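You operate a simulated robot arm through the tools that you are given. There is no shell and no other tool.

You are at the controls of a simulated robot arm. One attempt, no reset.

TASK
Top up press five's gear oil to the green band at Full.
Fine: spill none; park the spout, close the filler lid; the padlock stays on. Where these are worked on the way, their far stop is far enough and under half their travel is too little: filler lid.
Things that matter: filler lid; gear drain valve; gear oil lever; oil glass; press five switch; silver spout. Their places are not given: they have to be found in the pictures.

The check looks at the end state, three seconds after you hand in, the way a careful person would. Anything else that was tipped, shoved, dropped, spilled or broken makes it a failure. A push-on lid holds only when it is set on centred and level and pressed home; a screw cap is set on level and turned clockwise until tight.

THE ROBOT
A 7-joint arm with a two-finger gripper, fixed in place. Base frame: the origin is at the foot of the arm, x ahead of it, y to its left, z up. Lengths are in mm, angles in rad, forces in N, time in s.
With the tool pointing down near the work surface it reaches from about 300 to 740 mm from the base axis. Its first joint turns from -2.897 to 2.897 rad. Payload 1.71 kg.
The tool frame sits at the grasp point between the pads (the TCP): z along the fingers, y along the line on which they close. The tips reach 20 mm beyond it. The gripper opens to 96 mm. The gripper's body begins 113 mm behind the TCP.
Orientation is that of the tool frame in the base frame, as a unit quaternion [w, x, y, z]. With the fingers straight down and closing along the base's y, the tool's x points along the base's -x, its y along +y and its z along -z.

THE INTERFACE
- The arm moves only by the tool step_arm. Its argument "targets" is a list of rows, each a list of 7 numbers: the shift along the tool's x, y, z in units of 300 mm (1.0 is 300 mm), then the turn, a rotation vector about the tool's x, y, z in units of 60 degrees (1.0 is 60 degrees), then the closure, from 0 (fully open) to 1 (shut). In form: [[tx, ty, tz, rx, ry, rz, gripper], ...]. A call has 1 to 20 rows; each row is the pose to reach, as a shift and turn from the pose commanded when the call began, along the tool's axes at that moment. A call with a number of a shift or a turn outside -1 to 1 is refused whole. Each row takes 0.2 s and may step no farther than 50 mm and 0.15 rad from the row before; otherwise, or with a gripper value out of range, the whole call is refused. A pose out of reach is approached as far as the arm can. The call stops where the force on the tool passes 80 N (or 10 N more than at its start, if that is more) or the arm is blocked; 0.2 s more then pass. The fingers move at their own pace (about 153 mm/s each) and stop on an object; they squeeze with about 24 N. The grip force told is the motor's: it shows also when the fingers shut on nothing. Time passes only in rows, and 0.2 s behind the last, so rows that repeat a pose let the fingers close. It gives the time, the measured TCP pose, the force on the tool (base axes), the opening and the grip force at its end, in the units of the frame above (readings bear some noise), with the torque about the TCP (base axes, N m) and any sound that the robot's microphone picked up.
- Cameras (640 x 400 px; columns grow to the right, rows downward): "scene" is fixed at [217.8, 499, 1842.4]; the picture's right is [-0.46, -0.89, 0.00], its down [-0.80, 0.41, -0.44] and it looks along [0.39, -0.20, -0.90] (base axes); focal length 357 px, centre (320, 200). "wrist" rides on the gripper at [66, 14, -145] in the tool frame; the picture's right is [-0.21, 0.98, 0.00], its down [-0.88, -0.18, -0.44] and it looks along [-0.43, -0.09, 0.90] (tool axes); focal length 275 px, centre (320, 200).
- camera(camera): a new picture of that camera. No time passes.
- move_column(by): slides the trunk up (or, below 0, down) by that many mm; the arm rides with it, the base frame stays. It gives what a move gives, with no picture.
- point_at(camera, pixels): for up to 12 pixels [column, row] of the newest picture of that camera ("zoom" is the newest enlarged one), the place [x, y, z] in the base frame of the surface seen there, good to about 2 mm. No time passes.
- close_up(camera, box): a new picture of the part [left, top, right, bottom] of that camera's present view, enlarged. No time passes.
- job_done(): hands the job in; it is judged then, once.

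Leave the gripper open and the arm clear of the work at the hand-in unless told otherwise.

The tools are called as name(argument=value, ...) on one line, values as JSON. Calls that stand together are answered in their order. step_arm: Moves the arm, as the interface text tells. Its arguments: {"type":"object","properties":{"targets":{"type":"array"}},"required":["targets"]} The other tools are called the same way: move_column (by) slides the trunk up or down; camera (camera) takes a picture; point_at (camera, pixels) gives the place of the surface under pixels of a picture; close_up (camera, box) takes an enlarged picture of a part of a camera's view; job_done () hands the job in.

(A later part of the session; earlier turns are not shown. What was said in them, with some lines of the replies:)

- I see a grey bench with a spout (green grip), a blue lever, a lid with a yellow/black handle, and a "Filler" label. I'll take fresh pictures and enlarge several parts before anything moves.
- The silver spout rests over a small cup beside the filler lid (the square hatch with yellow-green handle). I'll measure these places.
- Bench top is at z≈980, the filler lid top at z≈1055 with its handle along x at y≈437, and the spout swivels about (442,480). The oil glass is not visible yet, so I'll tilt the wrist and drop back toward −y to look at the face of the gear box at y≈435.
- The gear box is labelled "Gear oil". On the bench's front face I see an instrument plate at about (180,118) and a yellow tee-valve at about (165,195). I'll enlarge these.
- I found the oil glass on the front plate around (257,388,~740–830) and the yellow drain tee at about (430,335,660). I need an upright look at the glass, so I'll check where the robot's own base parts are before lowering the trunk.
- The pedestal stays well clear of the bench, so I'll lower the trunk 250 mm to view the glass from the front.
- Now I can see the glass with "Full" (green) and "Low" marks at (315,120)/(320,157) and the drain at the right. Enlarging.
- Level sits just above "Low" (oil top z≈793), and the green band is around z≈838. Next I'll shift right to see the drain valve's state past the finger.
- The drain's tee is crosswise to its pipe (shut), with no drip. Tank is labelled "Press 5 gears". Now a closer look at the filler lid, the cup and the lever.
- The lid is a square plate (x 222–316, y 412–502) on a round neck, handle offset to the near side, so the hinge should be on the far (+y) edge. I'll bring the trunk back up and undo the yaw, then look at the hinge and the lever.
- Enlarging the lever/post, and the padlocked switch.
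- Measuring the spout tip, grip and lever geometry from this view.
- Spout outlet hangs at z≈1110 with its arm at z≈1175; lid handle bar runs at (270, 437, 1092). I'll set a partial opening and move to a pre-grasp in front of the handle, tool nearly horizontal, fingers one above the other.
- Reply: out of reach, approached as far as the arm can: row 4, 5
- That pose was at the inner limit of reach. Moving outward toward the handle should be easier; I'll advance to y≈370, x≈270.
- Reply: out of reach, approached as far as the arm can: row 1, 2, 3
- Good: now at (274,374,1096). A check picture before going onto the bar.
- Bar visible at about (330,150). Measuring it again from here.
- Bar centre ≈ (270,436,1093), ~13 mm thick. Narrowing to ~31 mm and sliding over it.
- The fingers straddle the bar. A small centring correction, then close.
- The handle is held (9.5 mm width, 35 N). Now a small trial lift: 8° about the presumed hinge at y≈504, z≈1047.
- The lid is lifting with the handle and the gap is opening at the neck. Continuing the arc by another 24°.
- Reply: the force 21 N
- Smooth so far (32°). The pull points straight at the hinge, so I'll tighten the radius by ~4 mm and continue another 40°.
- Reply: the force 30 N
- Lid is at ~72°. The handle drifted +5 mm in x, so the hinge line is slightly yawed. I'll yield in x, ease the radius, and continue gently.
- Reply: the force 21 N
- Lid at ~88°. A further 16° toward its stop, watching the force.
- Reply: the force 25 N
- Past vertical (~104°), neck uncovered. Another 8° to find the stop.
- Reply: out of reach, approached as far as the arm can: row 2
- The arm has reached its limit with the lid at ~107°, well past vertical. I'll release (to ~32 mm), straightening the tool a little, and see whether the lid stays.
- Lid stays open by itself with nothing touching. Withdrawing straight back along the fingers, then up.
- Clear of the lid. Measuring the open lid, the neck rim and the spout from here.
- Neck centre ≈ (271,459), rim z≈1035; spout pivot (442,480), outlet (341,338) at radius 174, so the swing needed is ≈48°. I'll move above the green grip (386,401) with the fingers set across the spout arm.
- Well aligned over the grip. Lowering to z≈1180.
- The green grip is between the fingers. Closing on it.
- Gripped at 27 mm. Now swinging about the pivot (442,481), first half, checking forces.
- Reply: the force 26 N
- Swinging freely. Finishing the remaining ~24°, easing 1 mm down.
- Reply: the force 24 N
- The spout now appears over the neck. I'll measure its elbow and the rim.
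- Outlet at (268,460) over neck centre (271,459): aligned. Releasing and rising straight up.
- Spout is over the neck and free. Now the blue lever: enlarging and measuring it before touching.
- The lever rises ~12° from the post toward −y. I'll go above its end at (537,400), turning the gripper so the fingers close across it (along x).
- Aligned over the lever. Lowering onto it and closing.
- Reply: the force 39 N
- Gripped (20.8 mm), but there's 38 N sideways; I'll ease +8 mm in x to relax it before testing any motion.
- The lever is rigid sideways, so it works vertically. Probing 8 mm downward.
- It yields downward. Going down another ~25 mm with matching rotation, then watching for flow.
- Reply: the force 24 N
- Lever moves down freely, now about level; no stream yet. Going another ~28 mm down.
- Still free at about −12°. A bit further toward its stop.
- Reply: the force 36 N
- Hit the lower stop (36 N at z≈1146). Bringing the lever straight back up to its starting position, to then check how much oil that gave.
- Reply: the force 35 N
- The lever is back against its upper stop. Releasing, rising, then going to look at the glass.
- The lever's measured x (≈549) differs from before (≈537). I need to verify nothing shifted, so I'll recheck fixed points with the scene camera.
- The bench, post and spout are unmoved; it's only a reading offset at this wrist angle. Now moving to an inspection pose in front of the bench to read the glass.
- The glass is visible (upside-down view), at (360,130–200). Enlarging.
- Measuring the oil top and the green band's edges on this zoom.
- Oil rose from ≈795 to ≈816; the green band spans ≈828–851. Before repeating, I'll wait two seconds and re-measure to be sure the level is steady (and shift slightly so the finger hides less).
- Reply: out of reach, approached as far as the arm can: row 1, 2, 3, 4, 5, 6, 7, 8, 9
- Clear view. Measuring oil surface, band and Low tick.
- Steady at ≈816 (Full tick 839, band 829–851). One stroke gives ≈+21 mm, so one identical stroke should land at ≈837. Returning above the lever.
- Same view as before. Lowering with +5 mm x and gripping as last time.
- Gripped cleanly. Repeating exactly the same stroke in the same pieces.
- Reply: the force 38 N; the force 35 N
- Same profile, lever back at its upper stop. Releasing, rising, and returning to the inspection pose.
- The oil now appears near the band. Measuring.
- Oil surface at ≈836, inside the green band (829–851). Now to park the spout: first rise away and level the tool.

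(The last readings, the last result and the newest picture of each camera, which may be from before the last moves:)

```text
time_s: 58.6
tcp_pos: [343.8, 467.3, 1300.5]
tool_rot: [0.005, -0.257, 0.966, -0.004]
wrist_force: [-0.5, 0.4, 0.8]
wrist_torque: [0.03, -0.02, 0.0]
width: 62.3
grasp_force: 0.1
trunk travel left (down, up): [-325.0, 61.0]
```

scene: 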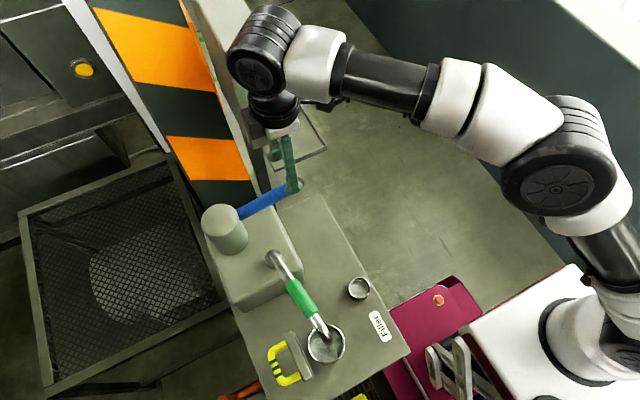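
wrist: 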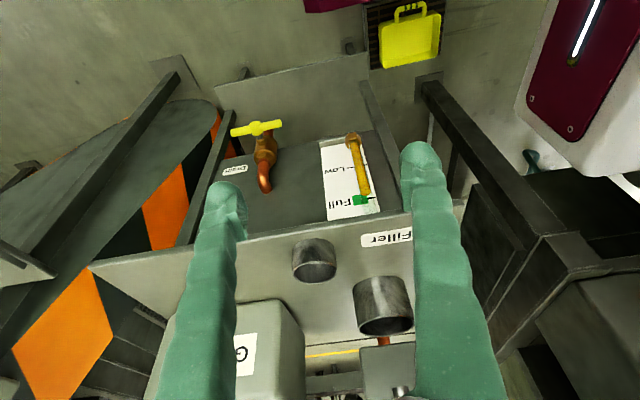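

Finishing the yaw to match the spout arm (≈7°), then a look.

step_arm(targets=[[-0.01, 0.0, 0, 0, 0, 0.13, 0.35], [-0.015, 0, 0, 0, 0, 0.26, 0.35], [-0.018, 0, 0, 0, 0, 0.38, 0.35]])

camera(camera="wrist")

camera(camera="scene")

```text
time_s: 59.4
tcp_pos: [350.5, 471.1, 1300.6]
tool_rot: [0.005, -0.062, 0.998, -0.002]
wrist_force: [0.3, -1.1, 0.2]
wrist_torque: [0.04, -0.01, 0.02]
width: 62.4
grasp_force: 0.1
trunk travel left (down, up): [-325.0, 61.0]
```

```text
taken
```

wrist: 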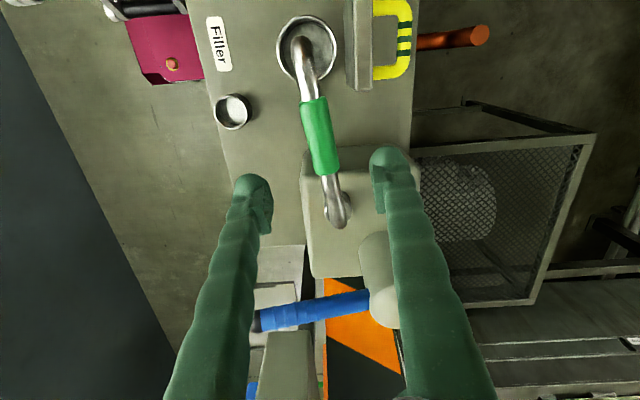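

```text
taken
```

scene: 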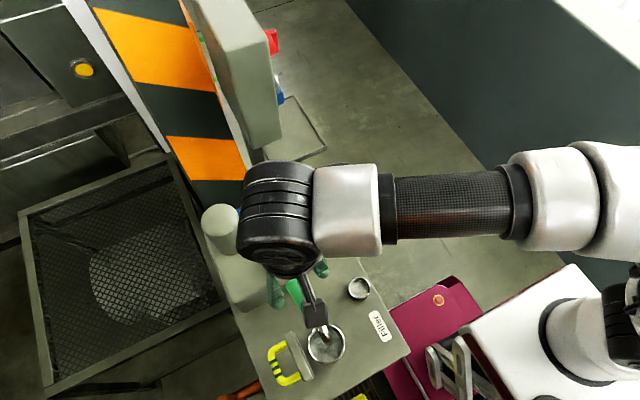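

Precisely over the spout grip. Lowering 120 mm and closing.

step_arm(targets=[[0, 0, 0.13, 0, 0, 0, 0.35], [0, 0, 0.26, 0, 0, 0, 0.35], [0, 0, 0.395, 0, 0, 0, 0.35], [0, 0, 0.395, 0, 0, 0, 0.65], [0, 0, 0.395, 0, 0, 0, 1.0], [0, 0, 0.395, 0, 0, 0, 1.0]])

camera(camera="wrist")

```text
time_s: 60.8
tcp_pos: [351.0, 470.2, 1181.4]
tool_rot: [0.005, -0.062, 0.998, -0.002]
wrist_force: [-0.2, -0.6, -6.3]
wrist_torque: [-0.01, -0.43, 0.03]
width: 25.7
grasp_force: 35.2
trunk travel left (down, up): [-325.0, 61.0]
```

```text
taken
```

wrist: 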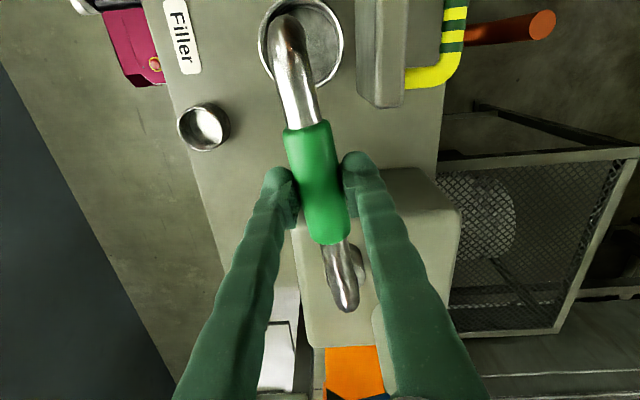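

Gripped. Swinging the spout back to its parking cup, first part.

step_arm(targets=[[-0.0028, -0.042, 0, 0, 0, -0.132, 1.0], [-0.0111, -0.0833, 0, 0, 0, -0.264, 1.0], [-0.0252, -0.1234, 0, 0, 0, -0.396, 1.0], [-0.0447, -0.1608, 0, 0, 0, -0.528, 1.0]])

```text
time_s: 61.8
tcp_pos: [371.4, 422.0, 1180.1]
tool_rot: [0.002, -0.334, 0.943, -0.004]
wrist_force: [-0.4, -11.0, -22.3]
wrist_torque: [-0.23, 0.14, -0.9]
width: 26.1
grasp_force: 35.1
trunk travel left (down, up): [-325.0, 61.0]
```

On track. The last ~16°.

step_arm(targets=[[-0.0035, -0.0418, 0.003, 0, 0, -0.131, 1.0], [-0.0127, -0.0828, 0.004, 0, 0, -0.262, 1.0], [-0.0127, -0.0828, 0.004, 0, 0, -0.262, 1.0]])

camera(camera="wrist")

camera(camera="scene")

```text
time_s: 62.6
tcp_pos: [387.4, 403.4, 1181.3]
tool_rot: [0.002, -0.459, 0.888, -0.006]
wrist_force: [-7.0, -18.0, -25.9]
wrist_torque: [-0.54, 0.23, -0.66]
width: 26.9
grasp_force: 35.3
trunk travel left (down, up): [-325.0, 61.0]
```

```text
taken
```

wrist: 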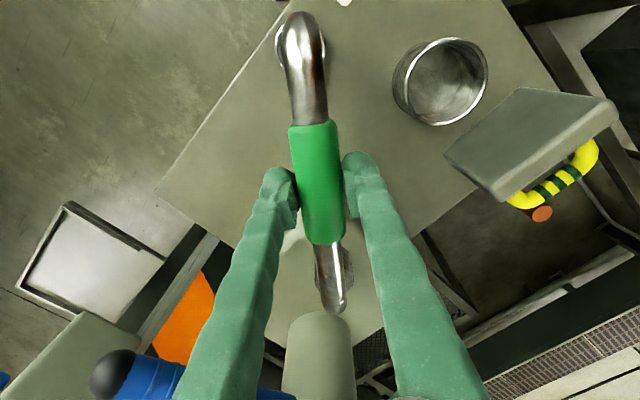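

```text
taken
```

scene: 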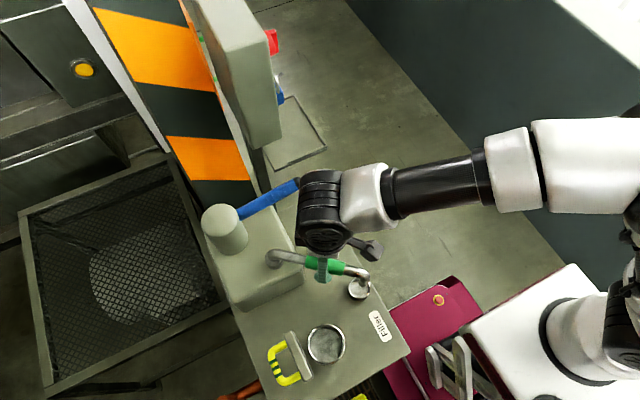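

The spout is back by the cup. Enlarging with the same window as at the start for comparison.

close_up(camera="scene", box=[180, 160, 420, 400])

point_at(camera="scene", pixels=[[360, 268], [363, 271], [345, 269], [310, 260]])

point_at(camera="wrist", pixels=[[300, 30], [302, 45], [318, 150], [280, 40], [325, 40], [330, 270]])

```text
1.67 times, centred on (300, 280) of scene
```

zoom: 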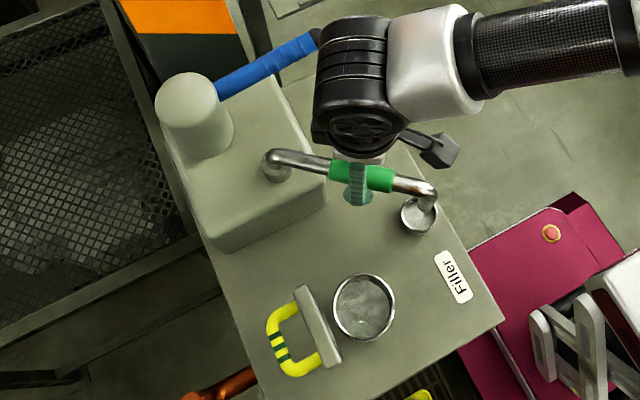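

```text
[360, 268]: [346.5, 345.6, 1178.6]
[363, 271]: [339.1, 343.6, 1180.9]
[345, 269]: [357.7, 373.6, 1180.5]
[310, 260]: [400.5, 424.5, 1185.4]
```

```text
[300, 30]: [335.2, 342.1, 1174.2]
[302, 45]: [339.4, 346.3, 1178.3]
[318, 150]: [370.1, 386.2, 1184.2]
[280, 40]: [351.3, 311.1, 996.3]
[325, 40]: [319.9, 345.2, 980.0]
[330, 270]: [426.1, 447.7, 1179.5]
```

Comparing with the start, the arm seems ~3° short of its original park. Nudging 3° further.

step_arm(targets=[[0, -0.008, 0.002, 0, 0, -0.025, 1.0], [0, -0.0165, 0.002, 0, 0, -0.05, 1.0]])

close_up(camera="scene", box=[180, 160, 420, 400])

```text
time_s: 63.2
tcp_pos: [391.2, 401.2, 1181.0]
tool_rot: [0.002, -0.482, 0.876, -0.003]
wrist_force: [-8.0, -21.1, -23.6]
wrist_torque: [-0.32, 0.09, -0.7]
width: 27.3
grasp_force: 35.3
trunk travel left (down, up): [-325.0, 61.0]
```

```text
1.67 times, centred on (300, 280) of scene
```

zoom: 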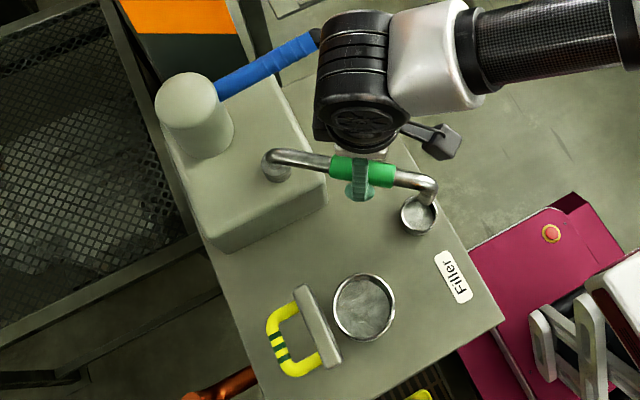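

That now matches the starting picture closely. Releasing and rising, then comparing again.

step_arm(targets=[[0, 0, 0, 0, 0, 0, 0.35], [0, 0, 0, 0, 0, 0, 0.35], [0, 0, -0.13, 0, 0, 0, 0.35], [0, 0, -0.26, 0, 0, 0, 0.35], [0, 0, -0.4, 0, 0, 0, 0.35]])

camera(camera="wrist")

point_at(camera="wrist", pixels=[[297, 40], [300, 65], [310, 140]])

close_up(camera="scene", box=[180, 160, 420, 400])

```text
time_s: 64.4
tcp_pos: [388.8, 405.2, 1301.4]
tool_rot: [0.005, -0.481, 0.877, -0.003]
wrist_force: [0.0, -0.6, 0.0]
wrist_torque: [0.05, -0.01, 0.0]
width: 62.5
grasp_force: 0.0
trunk travel left (down, up): [-325.0, 61.0]
```

```text
taken
```

wrist: 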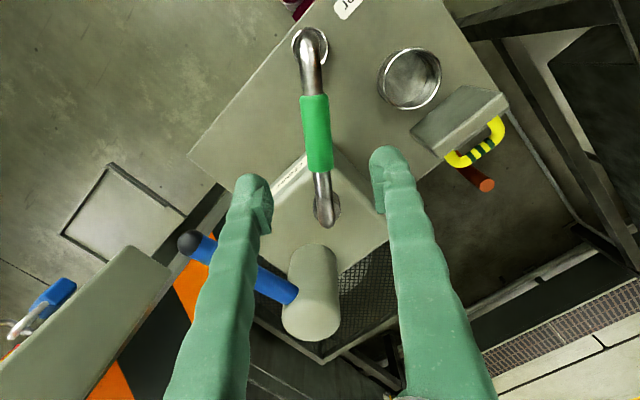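

```text
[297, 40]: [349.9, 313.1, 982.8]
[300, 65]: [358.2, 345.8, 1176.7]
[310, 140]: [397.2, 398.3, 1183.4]
```

```text
1.67 times, centred on (300, 280) of scene
```

zoom: 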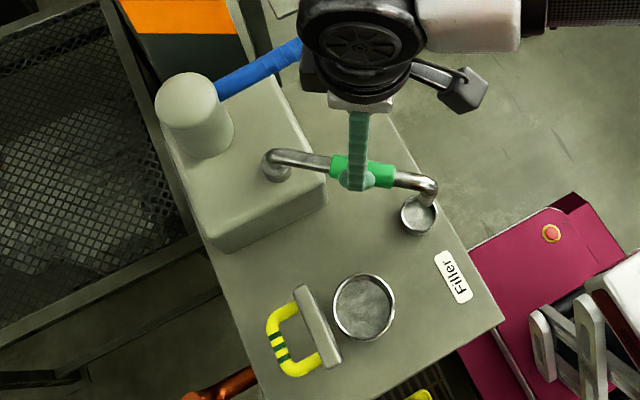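

Spout is parked and free. Now the lid: moving over to above its handle with the fingers along y again.

step_arm(targets=[[-0.037, 0.088, 0, 0, 0, 0.137, 0.5], [-0.073, 0.175, 0, 0, 0, 0.274, 0.6], [-0.11, 0.263, 0, 0, 0, 0.411, 0.6], [-0.147, 0.351, 0.05, 0, 0, 0.547, 0.6], [-0.184, 0.439, 0.1, 0, 0, 0.684, 0.6], [-0.22, 0.526, 0.16, 0, 0, 0.821, 0.6], [-0.257, 0.614, 0.23, 0, 0, 0.958, 0.6]])

camera(camera="wrist")

```text
time_s: 66.0
tcp_pos: [278.6, 569.1, 1230.2]
tool_rot: [0.005, 0.0, 1.0, -0.003]
wrist_force: [0.2, 0.3, -0.1]
wrist_torque: [-0.03, -0.03, -0.07]
width: 38.2
grasp_force: 0.0
trunk travel left (down, up): [-325.0, 61.0]
```

```text
taken
```

wrist: 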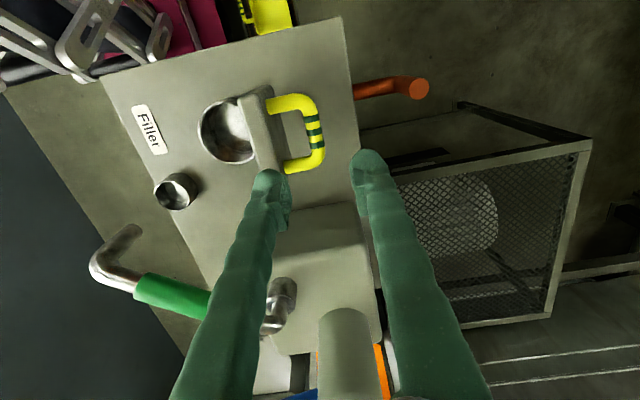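

Measuring the handle bar's place on the open lid.

point_at(camera="wrist", pixels=[[310, 108], [315, 130], [316, 150], [305, 100], [285, 100], [300, 165], [245, 98], [265, 120], [275, 165], [312, 125], [320, 125]])

close_up(camera="wrist", box=[220, 70, 360, 190])

```text
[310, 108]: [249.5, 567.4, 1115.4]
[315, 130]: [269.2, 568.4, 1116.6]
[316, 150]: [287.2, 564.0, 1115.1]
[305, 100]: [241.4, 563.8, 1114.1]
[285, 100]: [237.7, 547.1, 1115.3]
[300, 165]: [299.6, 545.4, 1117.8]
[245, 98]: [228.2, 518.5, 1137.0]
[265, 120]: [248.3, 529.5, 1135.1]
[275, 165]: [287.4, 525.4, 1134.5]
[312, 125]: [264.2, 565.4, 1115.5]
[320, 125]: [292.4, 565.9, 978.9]
```

```text
3.33 times, centred on (290, 130) of wrist
```

zoom: 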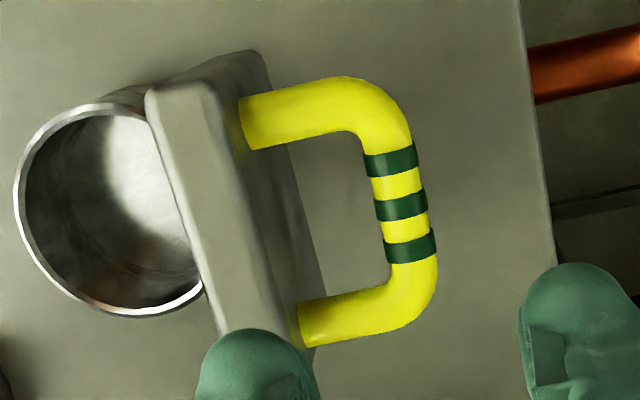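

Lid rests at ~102°, bar centre ≈ (269,567,1109). Moving to a pre-grasp leaning with the lid.

step_arm(targets=[[0.006, 0.02, 0.07, 0.1, 0, 0, 0.667], [0.012, 0.035, 0.14, 0.2, 0, 0, 0.667], [0.012, 0.035, 0.207, 0.2, 0, 0, 0.667]])

camera(camera="wrist")

```text
time_s: 66.8
tcp_pos: [276.1, 579.9, 1168.5]
tool_rot: [0.006, 0.0, 0.994, -0.106]
wrist_force: [-0.3, -1.1, -0.3]
wrist_torque: [0.01, 0.0, -0.01]
width: 32.0
grasp_force: 0.0
trunk travel left (down, up): [-325.0, 61.0]
```

```text
taken
```

wrist: 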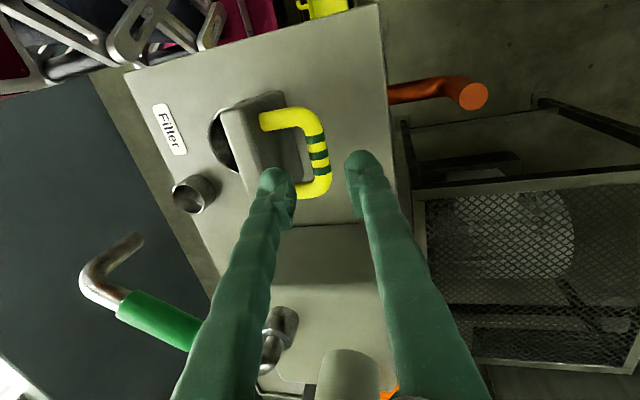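

Well lined up. Advancing ~57 mm along the fingers.

step_arm(targets=[[0, 0, 0.065, 0, 0, 0, 0.667], [0, 0, 0.13, 0, 0, 0, 0.667], [0, 0, 0.19, 0, 0, 0, 0.667]])

camera(camera="wrist")

```text
time_s: 67.6
tcp_pos: [275.3, 567.8, 1111.4]
tool_rot: [0.005, 0.0, 0.994, -0.106]
wrist_force: [1.5, 0.4, -0.3]
wrist_torque: [-0.02, 0.02, -0.01]
width: 31.9
grasp_force: 0.0
trunk travel left (down, up): [-325.0, 61.0]
```

```text
taken
```

wrist: 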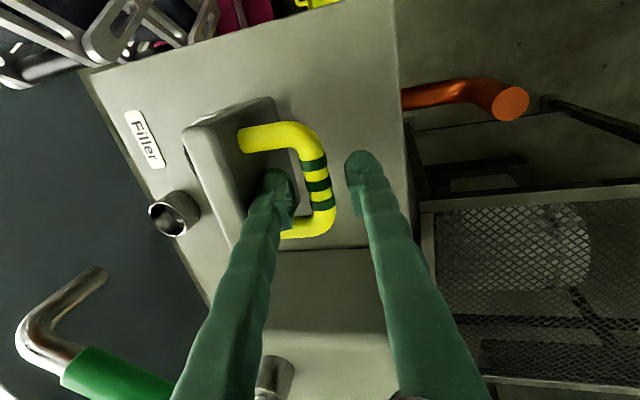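

The bar lies between the fingers. Closing.

step_arm(targets=[[0, 0, 0.005, 0, 0, 0, 0.85], [0, 0, 0.005, 0, 0, 0, 1.0], [0, 0, 0.005, 0, 0, 0, 1.0]])

camera(camera="wrist")

```text
time_s: 68.4
tcp_pos: [275.4, 567.0, 1110.8]
tool_rot: [0.005, 0.0, 0.994, -0.106]
wrist_force: [-1.0, 0.5, -2.0]
wrist_torque: [0.0, -0.05, -0.55]
width: 9.3
grasp_force: 34.6
trunk travel left (down, up): [-325.0, 61.0]
```

```text
taken
```

wrist: 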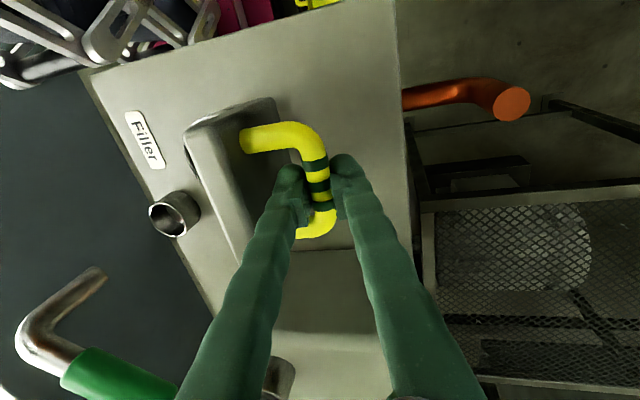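

Held again. Closing by the reverse arc about the fitted hinge (503,1042.5), first 40°.

step_arm(targets=[[0.001, -0.0387, -0.0196, -0.133, 0, 0, 1.0], [0.003, -0.08, -0.034, -0.267, 0, 0, 1.0], [0.004, -0.1225, -0.042, -0.4, 0, 0, 1.0], [0.006, -0.166, -0.0443, -0.533, 0, 0, 1.0], [0.007, -0.2095, -0.0407, -0.667, 0, 0, 1.0]])

camera(camera="wrist")

```text
time_s: 69.6
tcp_pos: [276.3, 506.4, 1133.6]
tool_rot: [0.003, -0.001, 0.971, 0.24]
wrist_force: [8.0, 0.1, -35.4]
wrist_torque: [-0.02, 0.45, -0.32]
width: 10.1
grasp_force: 35.2
trunk travel left (down, up): [-325.0, 61.0]
```

```text
taken
```

wrist: 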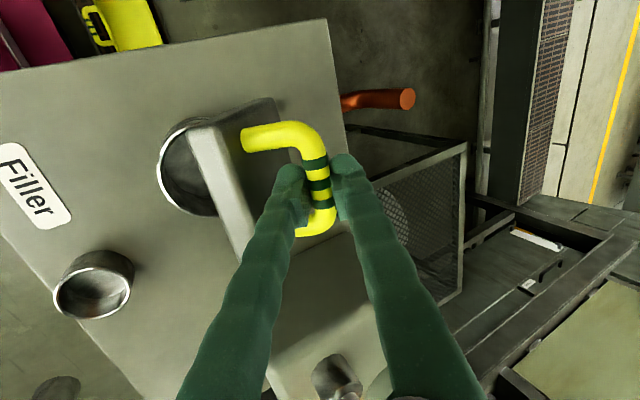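

Turning smoothly; pull is outward (35 N), so I'll shorten the radius ~4 mm and go on, 24° then check.

step_arm(targets=[[0.003, -0.0467, -0.0107, -0.133, 0, 0, 1.0], [0.006, -0.0854, -0.0224, -0.267, 0, 0, 1.0], [0.009, -0.1253, -0.0283, -0.4, 0, 0, 1.0]])

```text
time_s: 70.4
tcp_pos: [275.6, 469.4, 1124.0]
tool_rot: [0.005, 0.0, 0.899, 0.437]
wrist_force: [11.6, 2.3, -12.5]
wrist_torque: [-0.17, 0.76, 0.0]
width: 10.0
grasp_force: 35.1
trunk travel left (down, up): [-325.0, 61.0]
```

Good, force fell. Another 24°.

step_arm(targets=[[0.003, -0.0367, -0.017, -0.13, 0, 0, 1.0], [0.006, -0.0757, -0.0287, -0.25, 0, 0, 1.0], [0.009, -0.1153, -0.0347, -0.37, 0, 0, 1.0]])

camera(camera="wrist")

```text
time_s: 71.2
tcp_pos: [274.9, 440.9, 1103.3]
tool_rot: [0.005, -0.001, 0.798, 0.602]
wrist_force: [23.5, 4.0, -7.4]
wrist_torque: [-0.12, 0.69, 0.08]
width: 9.8
grasp_force: 34.7
trunk travel left (down, up): [-325.0, 61.0]
```

```text
taken
```

wrist: 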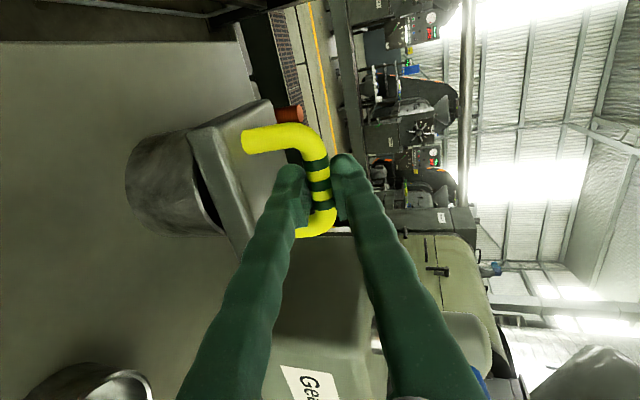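

Nearly closed with a ~10° gap. Easing the sideways load and bringing it down the last bit, with a light press.

step_arm(targets=[[-0.008, -0.0258, -0.0117, -0.08, 0, 0, 1.0], [-0.015, -0.051, -0.02, -0.16, 0, 0, 1.0], [-0.018, -0.0645, -0.0197, -0.18, 0, 0, 1.0]])

camera(camera="wrist")

close_up(camera="wrist", box=[110, 70, 350, 270])

```text
time_s: 72.0
tcp_pos: [273.4, 430.2, 1090.7]
tool_rot: [0.004, -0.006, 0.735, 0.678]
wrist_force: [11.0, 30.6, 29.5]
wrist_torque: [0.23, 0.73, 0.09]
width: 10.1
grasp_force: 35.7
trunk travel left (down, up): [-325.0, 61.0]
```

```text
taken
```

wrist: 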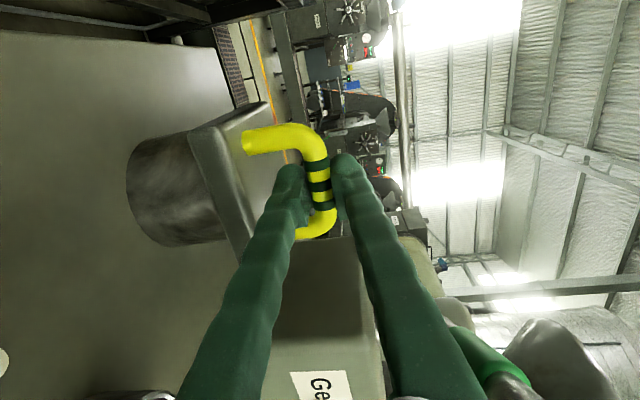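

```text
2.00 times, centred on (230, 170) of wrist
```

zoom: 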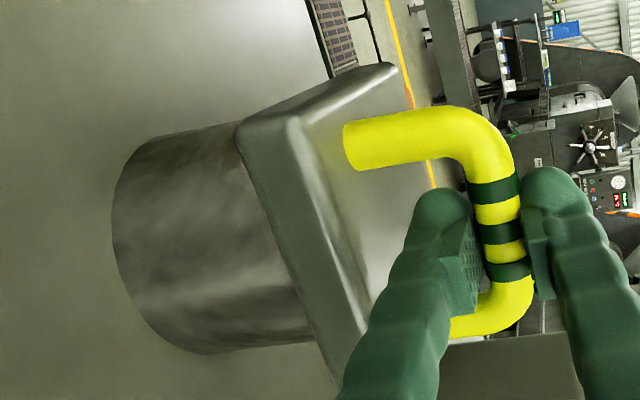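

The lid is seated (firm upward reaction, no gap). Relaxing the load, opening, and backing straight out.

step_arm(targets=[[0, 0.005, 0.006, 0, 0, 0, 1.0], [0, 0.005, 0.006, 0, 0, 0, 0.68], [0, 0.005, 0.006, 0, 0, 0, 0.68]])

step_arm(targets=[[0, 0, -0.08, 0, 0, 0, 0.68], [0, 0.02, -0.16, 0.05, 0, 0, 0.68], [0, 0.08, -0.26, 0.15, 0, 0, 0.6]])

camera(camera="wrist")

camera(camera="scene")

```text
time_s: 72.8
tcp_pos: [272.9, 429.8, 1088.6]
tool_rot: [0.002, -0.005, 0.739, 0.674]
wrist_force: [-1.6, -0.4, 3.6]
wrist_torque: [0.02, 0.08, 0.02]
width: 28.7
grasp_force: 0.1
trunk travel left (down, up): [-325.0, 61.0]
```

```text
time_s: 73.6
tcp_pos: [290.0, 360.9, 1117.8]
tool_rot: [0.007, -0.003, 0.789, 0.614]
wrist_force: [-0.1, 0.2, 0.4]
wrist_torque: [-0.01, 0.04, 0.01]
width: 38.3
grasp_force: 0.1
out of reach, approached as far as the arm can: row 3
trunk travel left (down, up): [-325.0, 61.0]
```

```text
taken
```

wrist: 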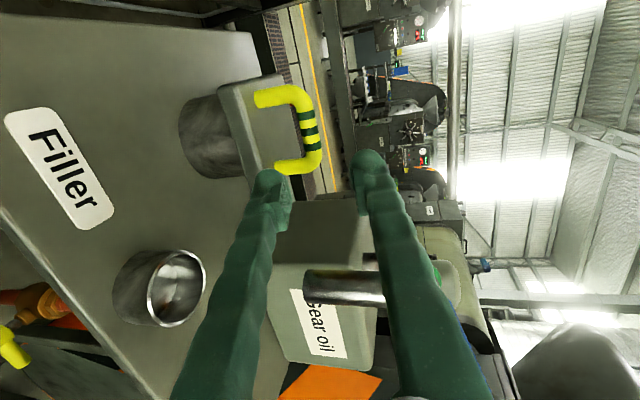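

```text
taken
```

scene: 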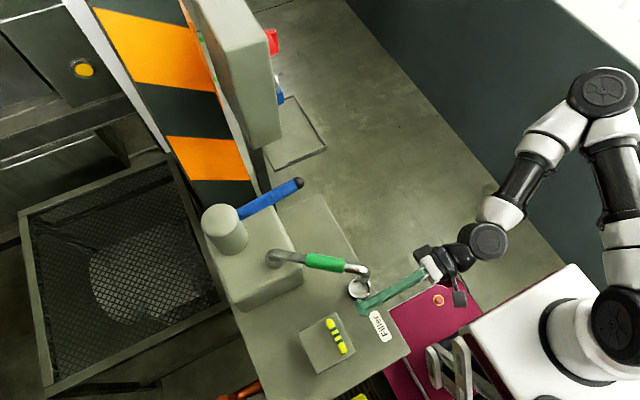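

Lid closed, spout over the cup, hand clear. Verifying lid level and spout position numerically with the same pixels as at the start.

point_at(camera="scene", pixels=[[330, 322], [343, 352], [320, 345], [355, 350], [318, 374], [325, 261], [345, 267], [359, 288], [307, 340], [300, 183], [250, 208]])

close_up(camera="scene", box=[180, 160, 420, 400])

close_up(camera="wrist", box=[160, 60, 340, 200])

```text
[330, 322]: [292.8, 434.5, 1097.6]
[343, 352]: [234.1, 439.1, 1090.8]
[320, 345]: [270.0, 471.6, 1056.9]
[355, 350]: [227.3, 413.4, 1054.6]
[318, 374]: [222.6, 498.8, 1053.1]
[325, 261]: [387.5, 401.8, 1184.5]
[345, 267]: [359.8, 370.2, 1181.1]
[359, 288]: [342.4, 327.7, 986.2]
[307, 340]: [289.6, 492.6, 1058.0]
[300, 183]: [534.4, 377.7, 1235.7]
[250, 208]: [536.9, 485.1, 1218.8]
```

```text
1.67 times, centred on (300, 280) of scene
```

zoom: 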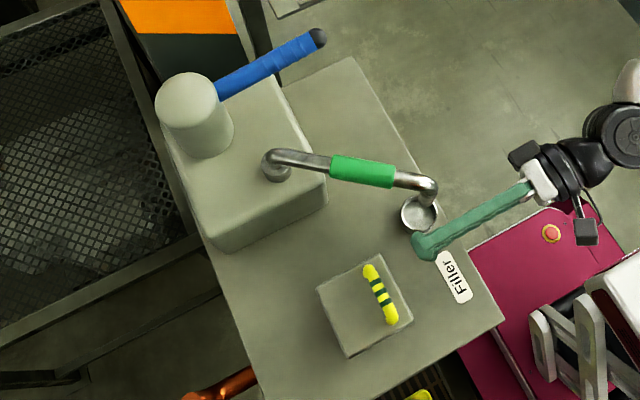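

```text
2.86 times, centred on (250, 130) of wrist
```

zoom: 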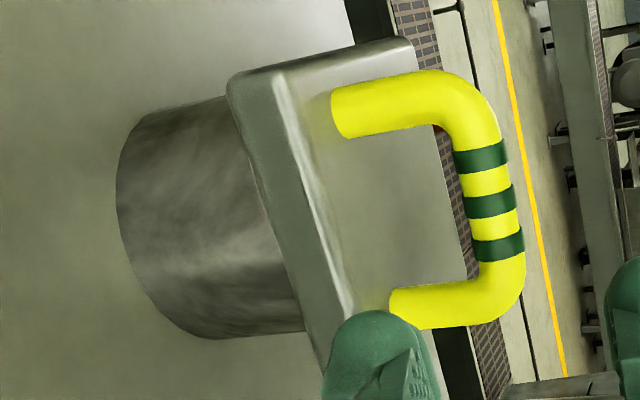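

All points match their starting values: lid level and closed, handle and lever at original places, spout parked. Backing off to recheck the glass.

step_arm(targets=[[-0.01, -0.057, -0.113, 0, 0, 0, 0.4], [-0.03, -0.114, -0.225, 0, 0, 0, 0.2], [-0.043, -0.171, -0.338, 0, 0, 0, 0]])

camera(camera="wrist")

close_up(camera="wrist", box=[0, 80, 220, 220])

```text
time_s: 74.4
tcp_pos: [305.8, 248.3, 1092.3]
tool_rot: [0.006, -0.002, 0.789, 0.614]
wrist_force: [-0.7, 0.8, 0.8]
wrist_torque: [0.0, -0.01, 0.0]
width: 96.0
grasp_force: 0.0
out of reach, approached as far as the arm can: row 1, 2, 3
trunk travel left (down, up): [-325.0, 61.0]
```

```text
taken
```

wrist: 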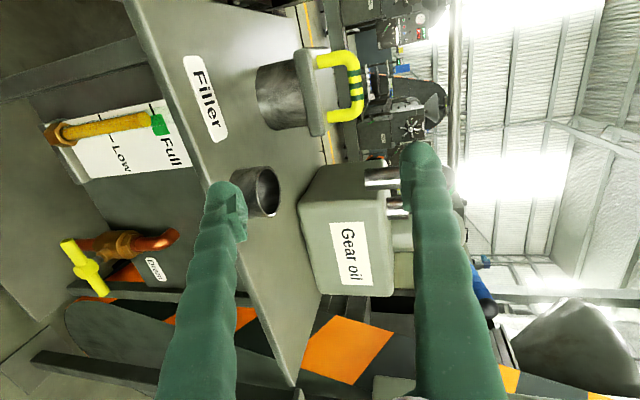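

```text
2.86 times, centred on (110, 150) of wrist
```

zoom: 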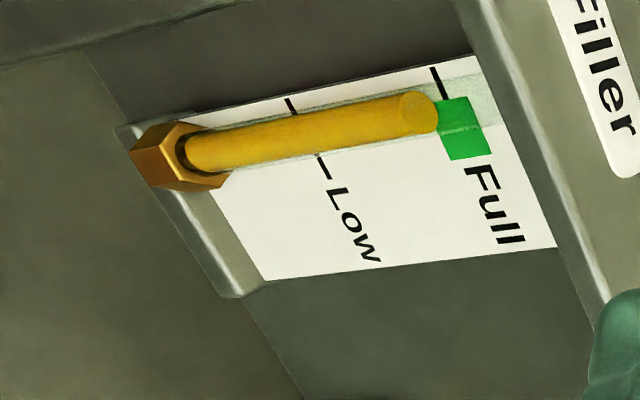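

Measuring the oil surface and band once more from this angle, and checking the cup and bench for drips.

point_at(camera="zoom", pixels=[[418, 112], [412, 105], [425, 118], [452, 150], [485, 148], [445, 103], [436, 82], [405, 115]])

close_up(camera="wrist", box=[160, 20, 400, 260])

close_up(camera="scene", box=[280, 230, 420, 390])

close_up(camera="scene", box=[200, 0, 340, 150])

```text
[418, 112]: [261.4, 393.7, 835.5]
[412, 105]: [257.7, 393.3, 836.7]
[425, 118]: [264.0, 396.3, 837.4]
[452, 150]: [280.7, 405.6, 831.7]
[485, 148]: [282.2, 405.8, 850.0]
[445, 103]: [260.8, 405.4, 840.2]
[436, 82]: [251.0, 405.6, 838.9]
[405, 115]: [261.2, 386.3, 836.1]
```

```text
1.67 times, centred on (280, 140) of wrist
```

zoom: 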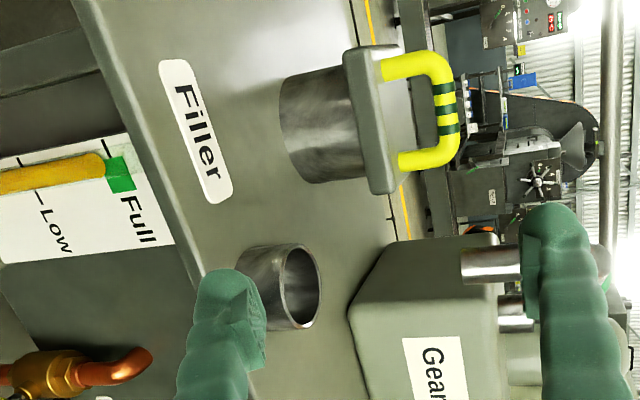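

```text
2.50 times, centred on (350, 310) of scene
```

zoom: 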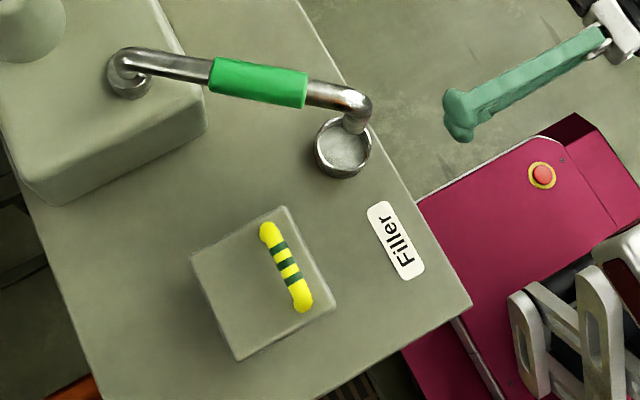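

```text
2.67 times, centred on (270, 75) of scene
```

zoom: 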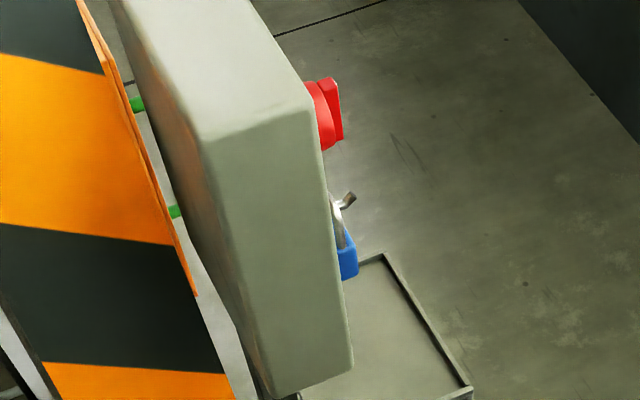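

Oil steady at ≈836 in the band (830–851), no drips, padlock and switch untouched. One last move to bring the open hand further away from the bench.

step_arm(targets=[[0, 0.109, -0.079, 0.06, 0, 0, 0], [0, 0.218, -0.158, 0.12, 0, 0, 0], [0, 0.327, -0.237, 0.18, 0, 0, 0], [0, 0.436, -0.316, 0.25, 0, 0, 0]])

camera(camera="scene")

```text
time_s: 75.4
tcp_pos: [295.8, 189.5, 1243.0]
tool_rot: [0.004, -0.005, 0.864, 0.504]
wrist_force: [-1.0, 0.1, 0.3]
wrist_torque: [-0.01, -0.02, -0.02]
width: 95.8
grasp_force: 0.0
out of reach, approached as far as the arm can: row 1, 2, 3
trunk travel left (down, up): [-325.0, 61.0]
```

```text
taken
```

scene: 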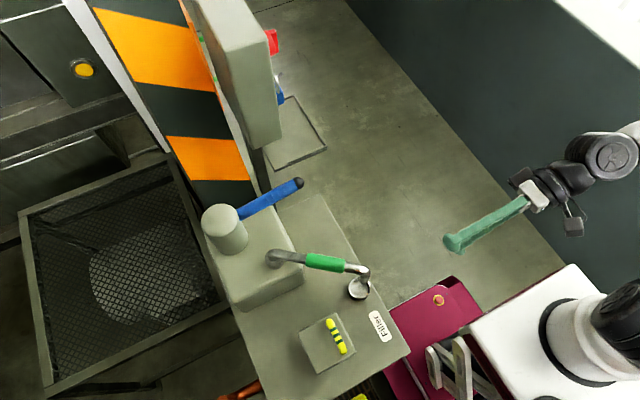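

The oil is in the green band, the spout is parked over its cup, and the lid is shut. The lever is up, the padlock is on, the gripper is open and the arm is clear. Handing in.

job_done()

```text
The job is handed in.
```

I've handed in the job: press five's gear oil is topped up to the green band at Full. It took two strokes of the gear oil lever. The result of the check has not come back.

| Item | State at hand-in |
|---|---|
| Oil level | Steady at about z 836 mm, up from about 795. The green band runs from about 830 to 851 mm. |
| Filler lid | Closed and level, matching where it was at the start. |
| Silver spout | Parked over its cup. I lined it up against the first picture, so it may be about a degree off. |
| Gear oil lever | Back up at its starting position. |
| Drain valve, switch and padlock | Not touched. The padlock is still on. |
| Spills | None seen on the bench or around the cup. |

The gripper is open and the arm is clear of the bench.
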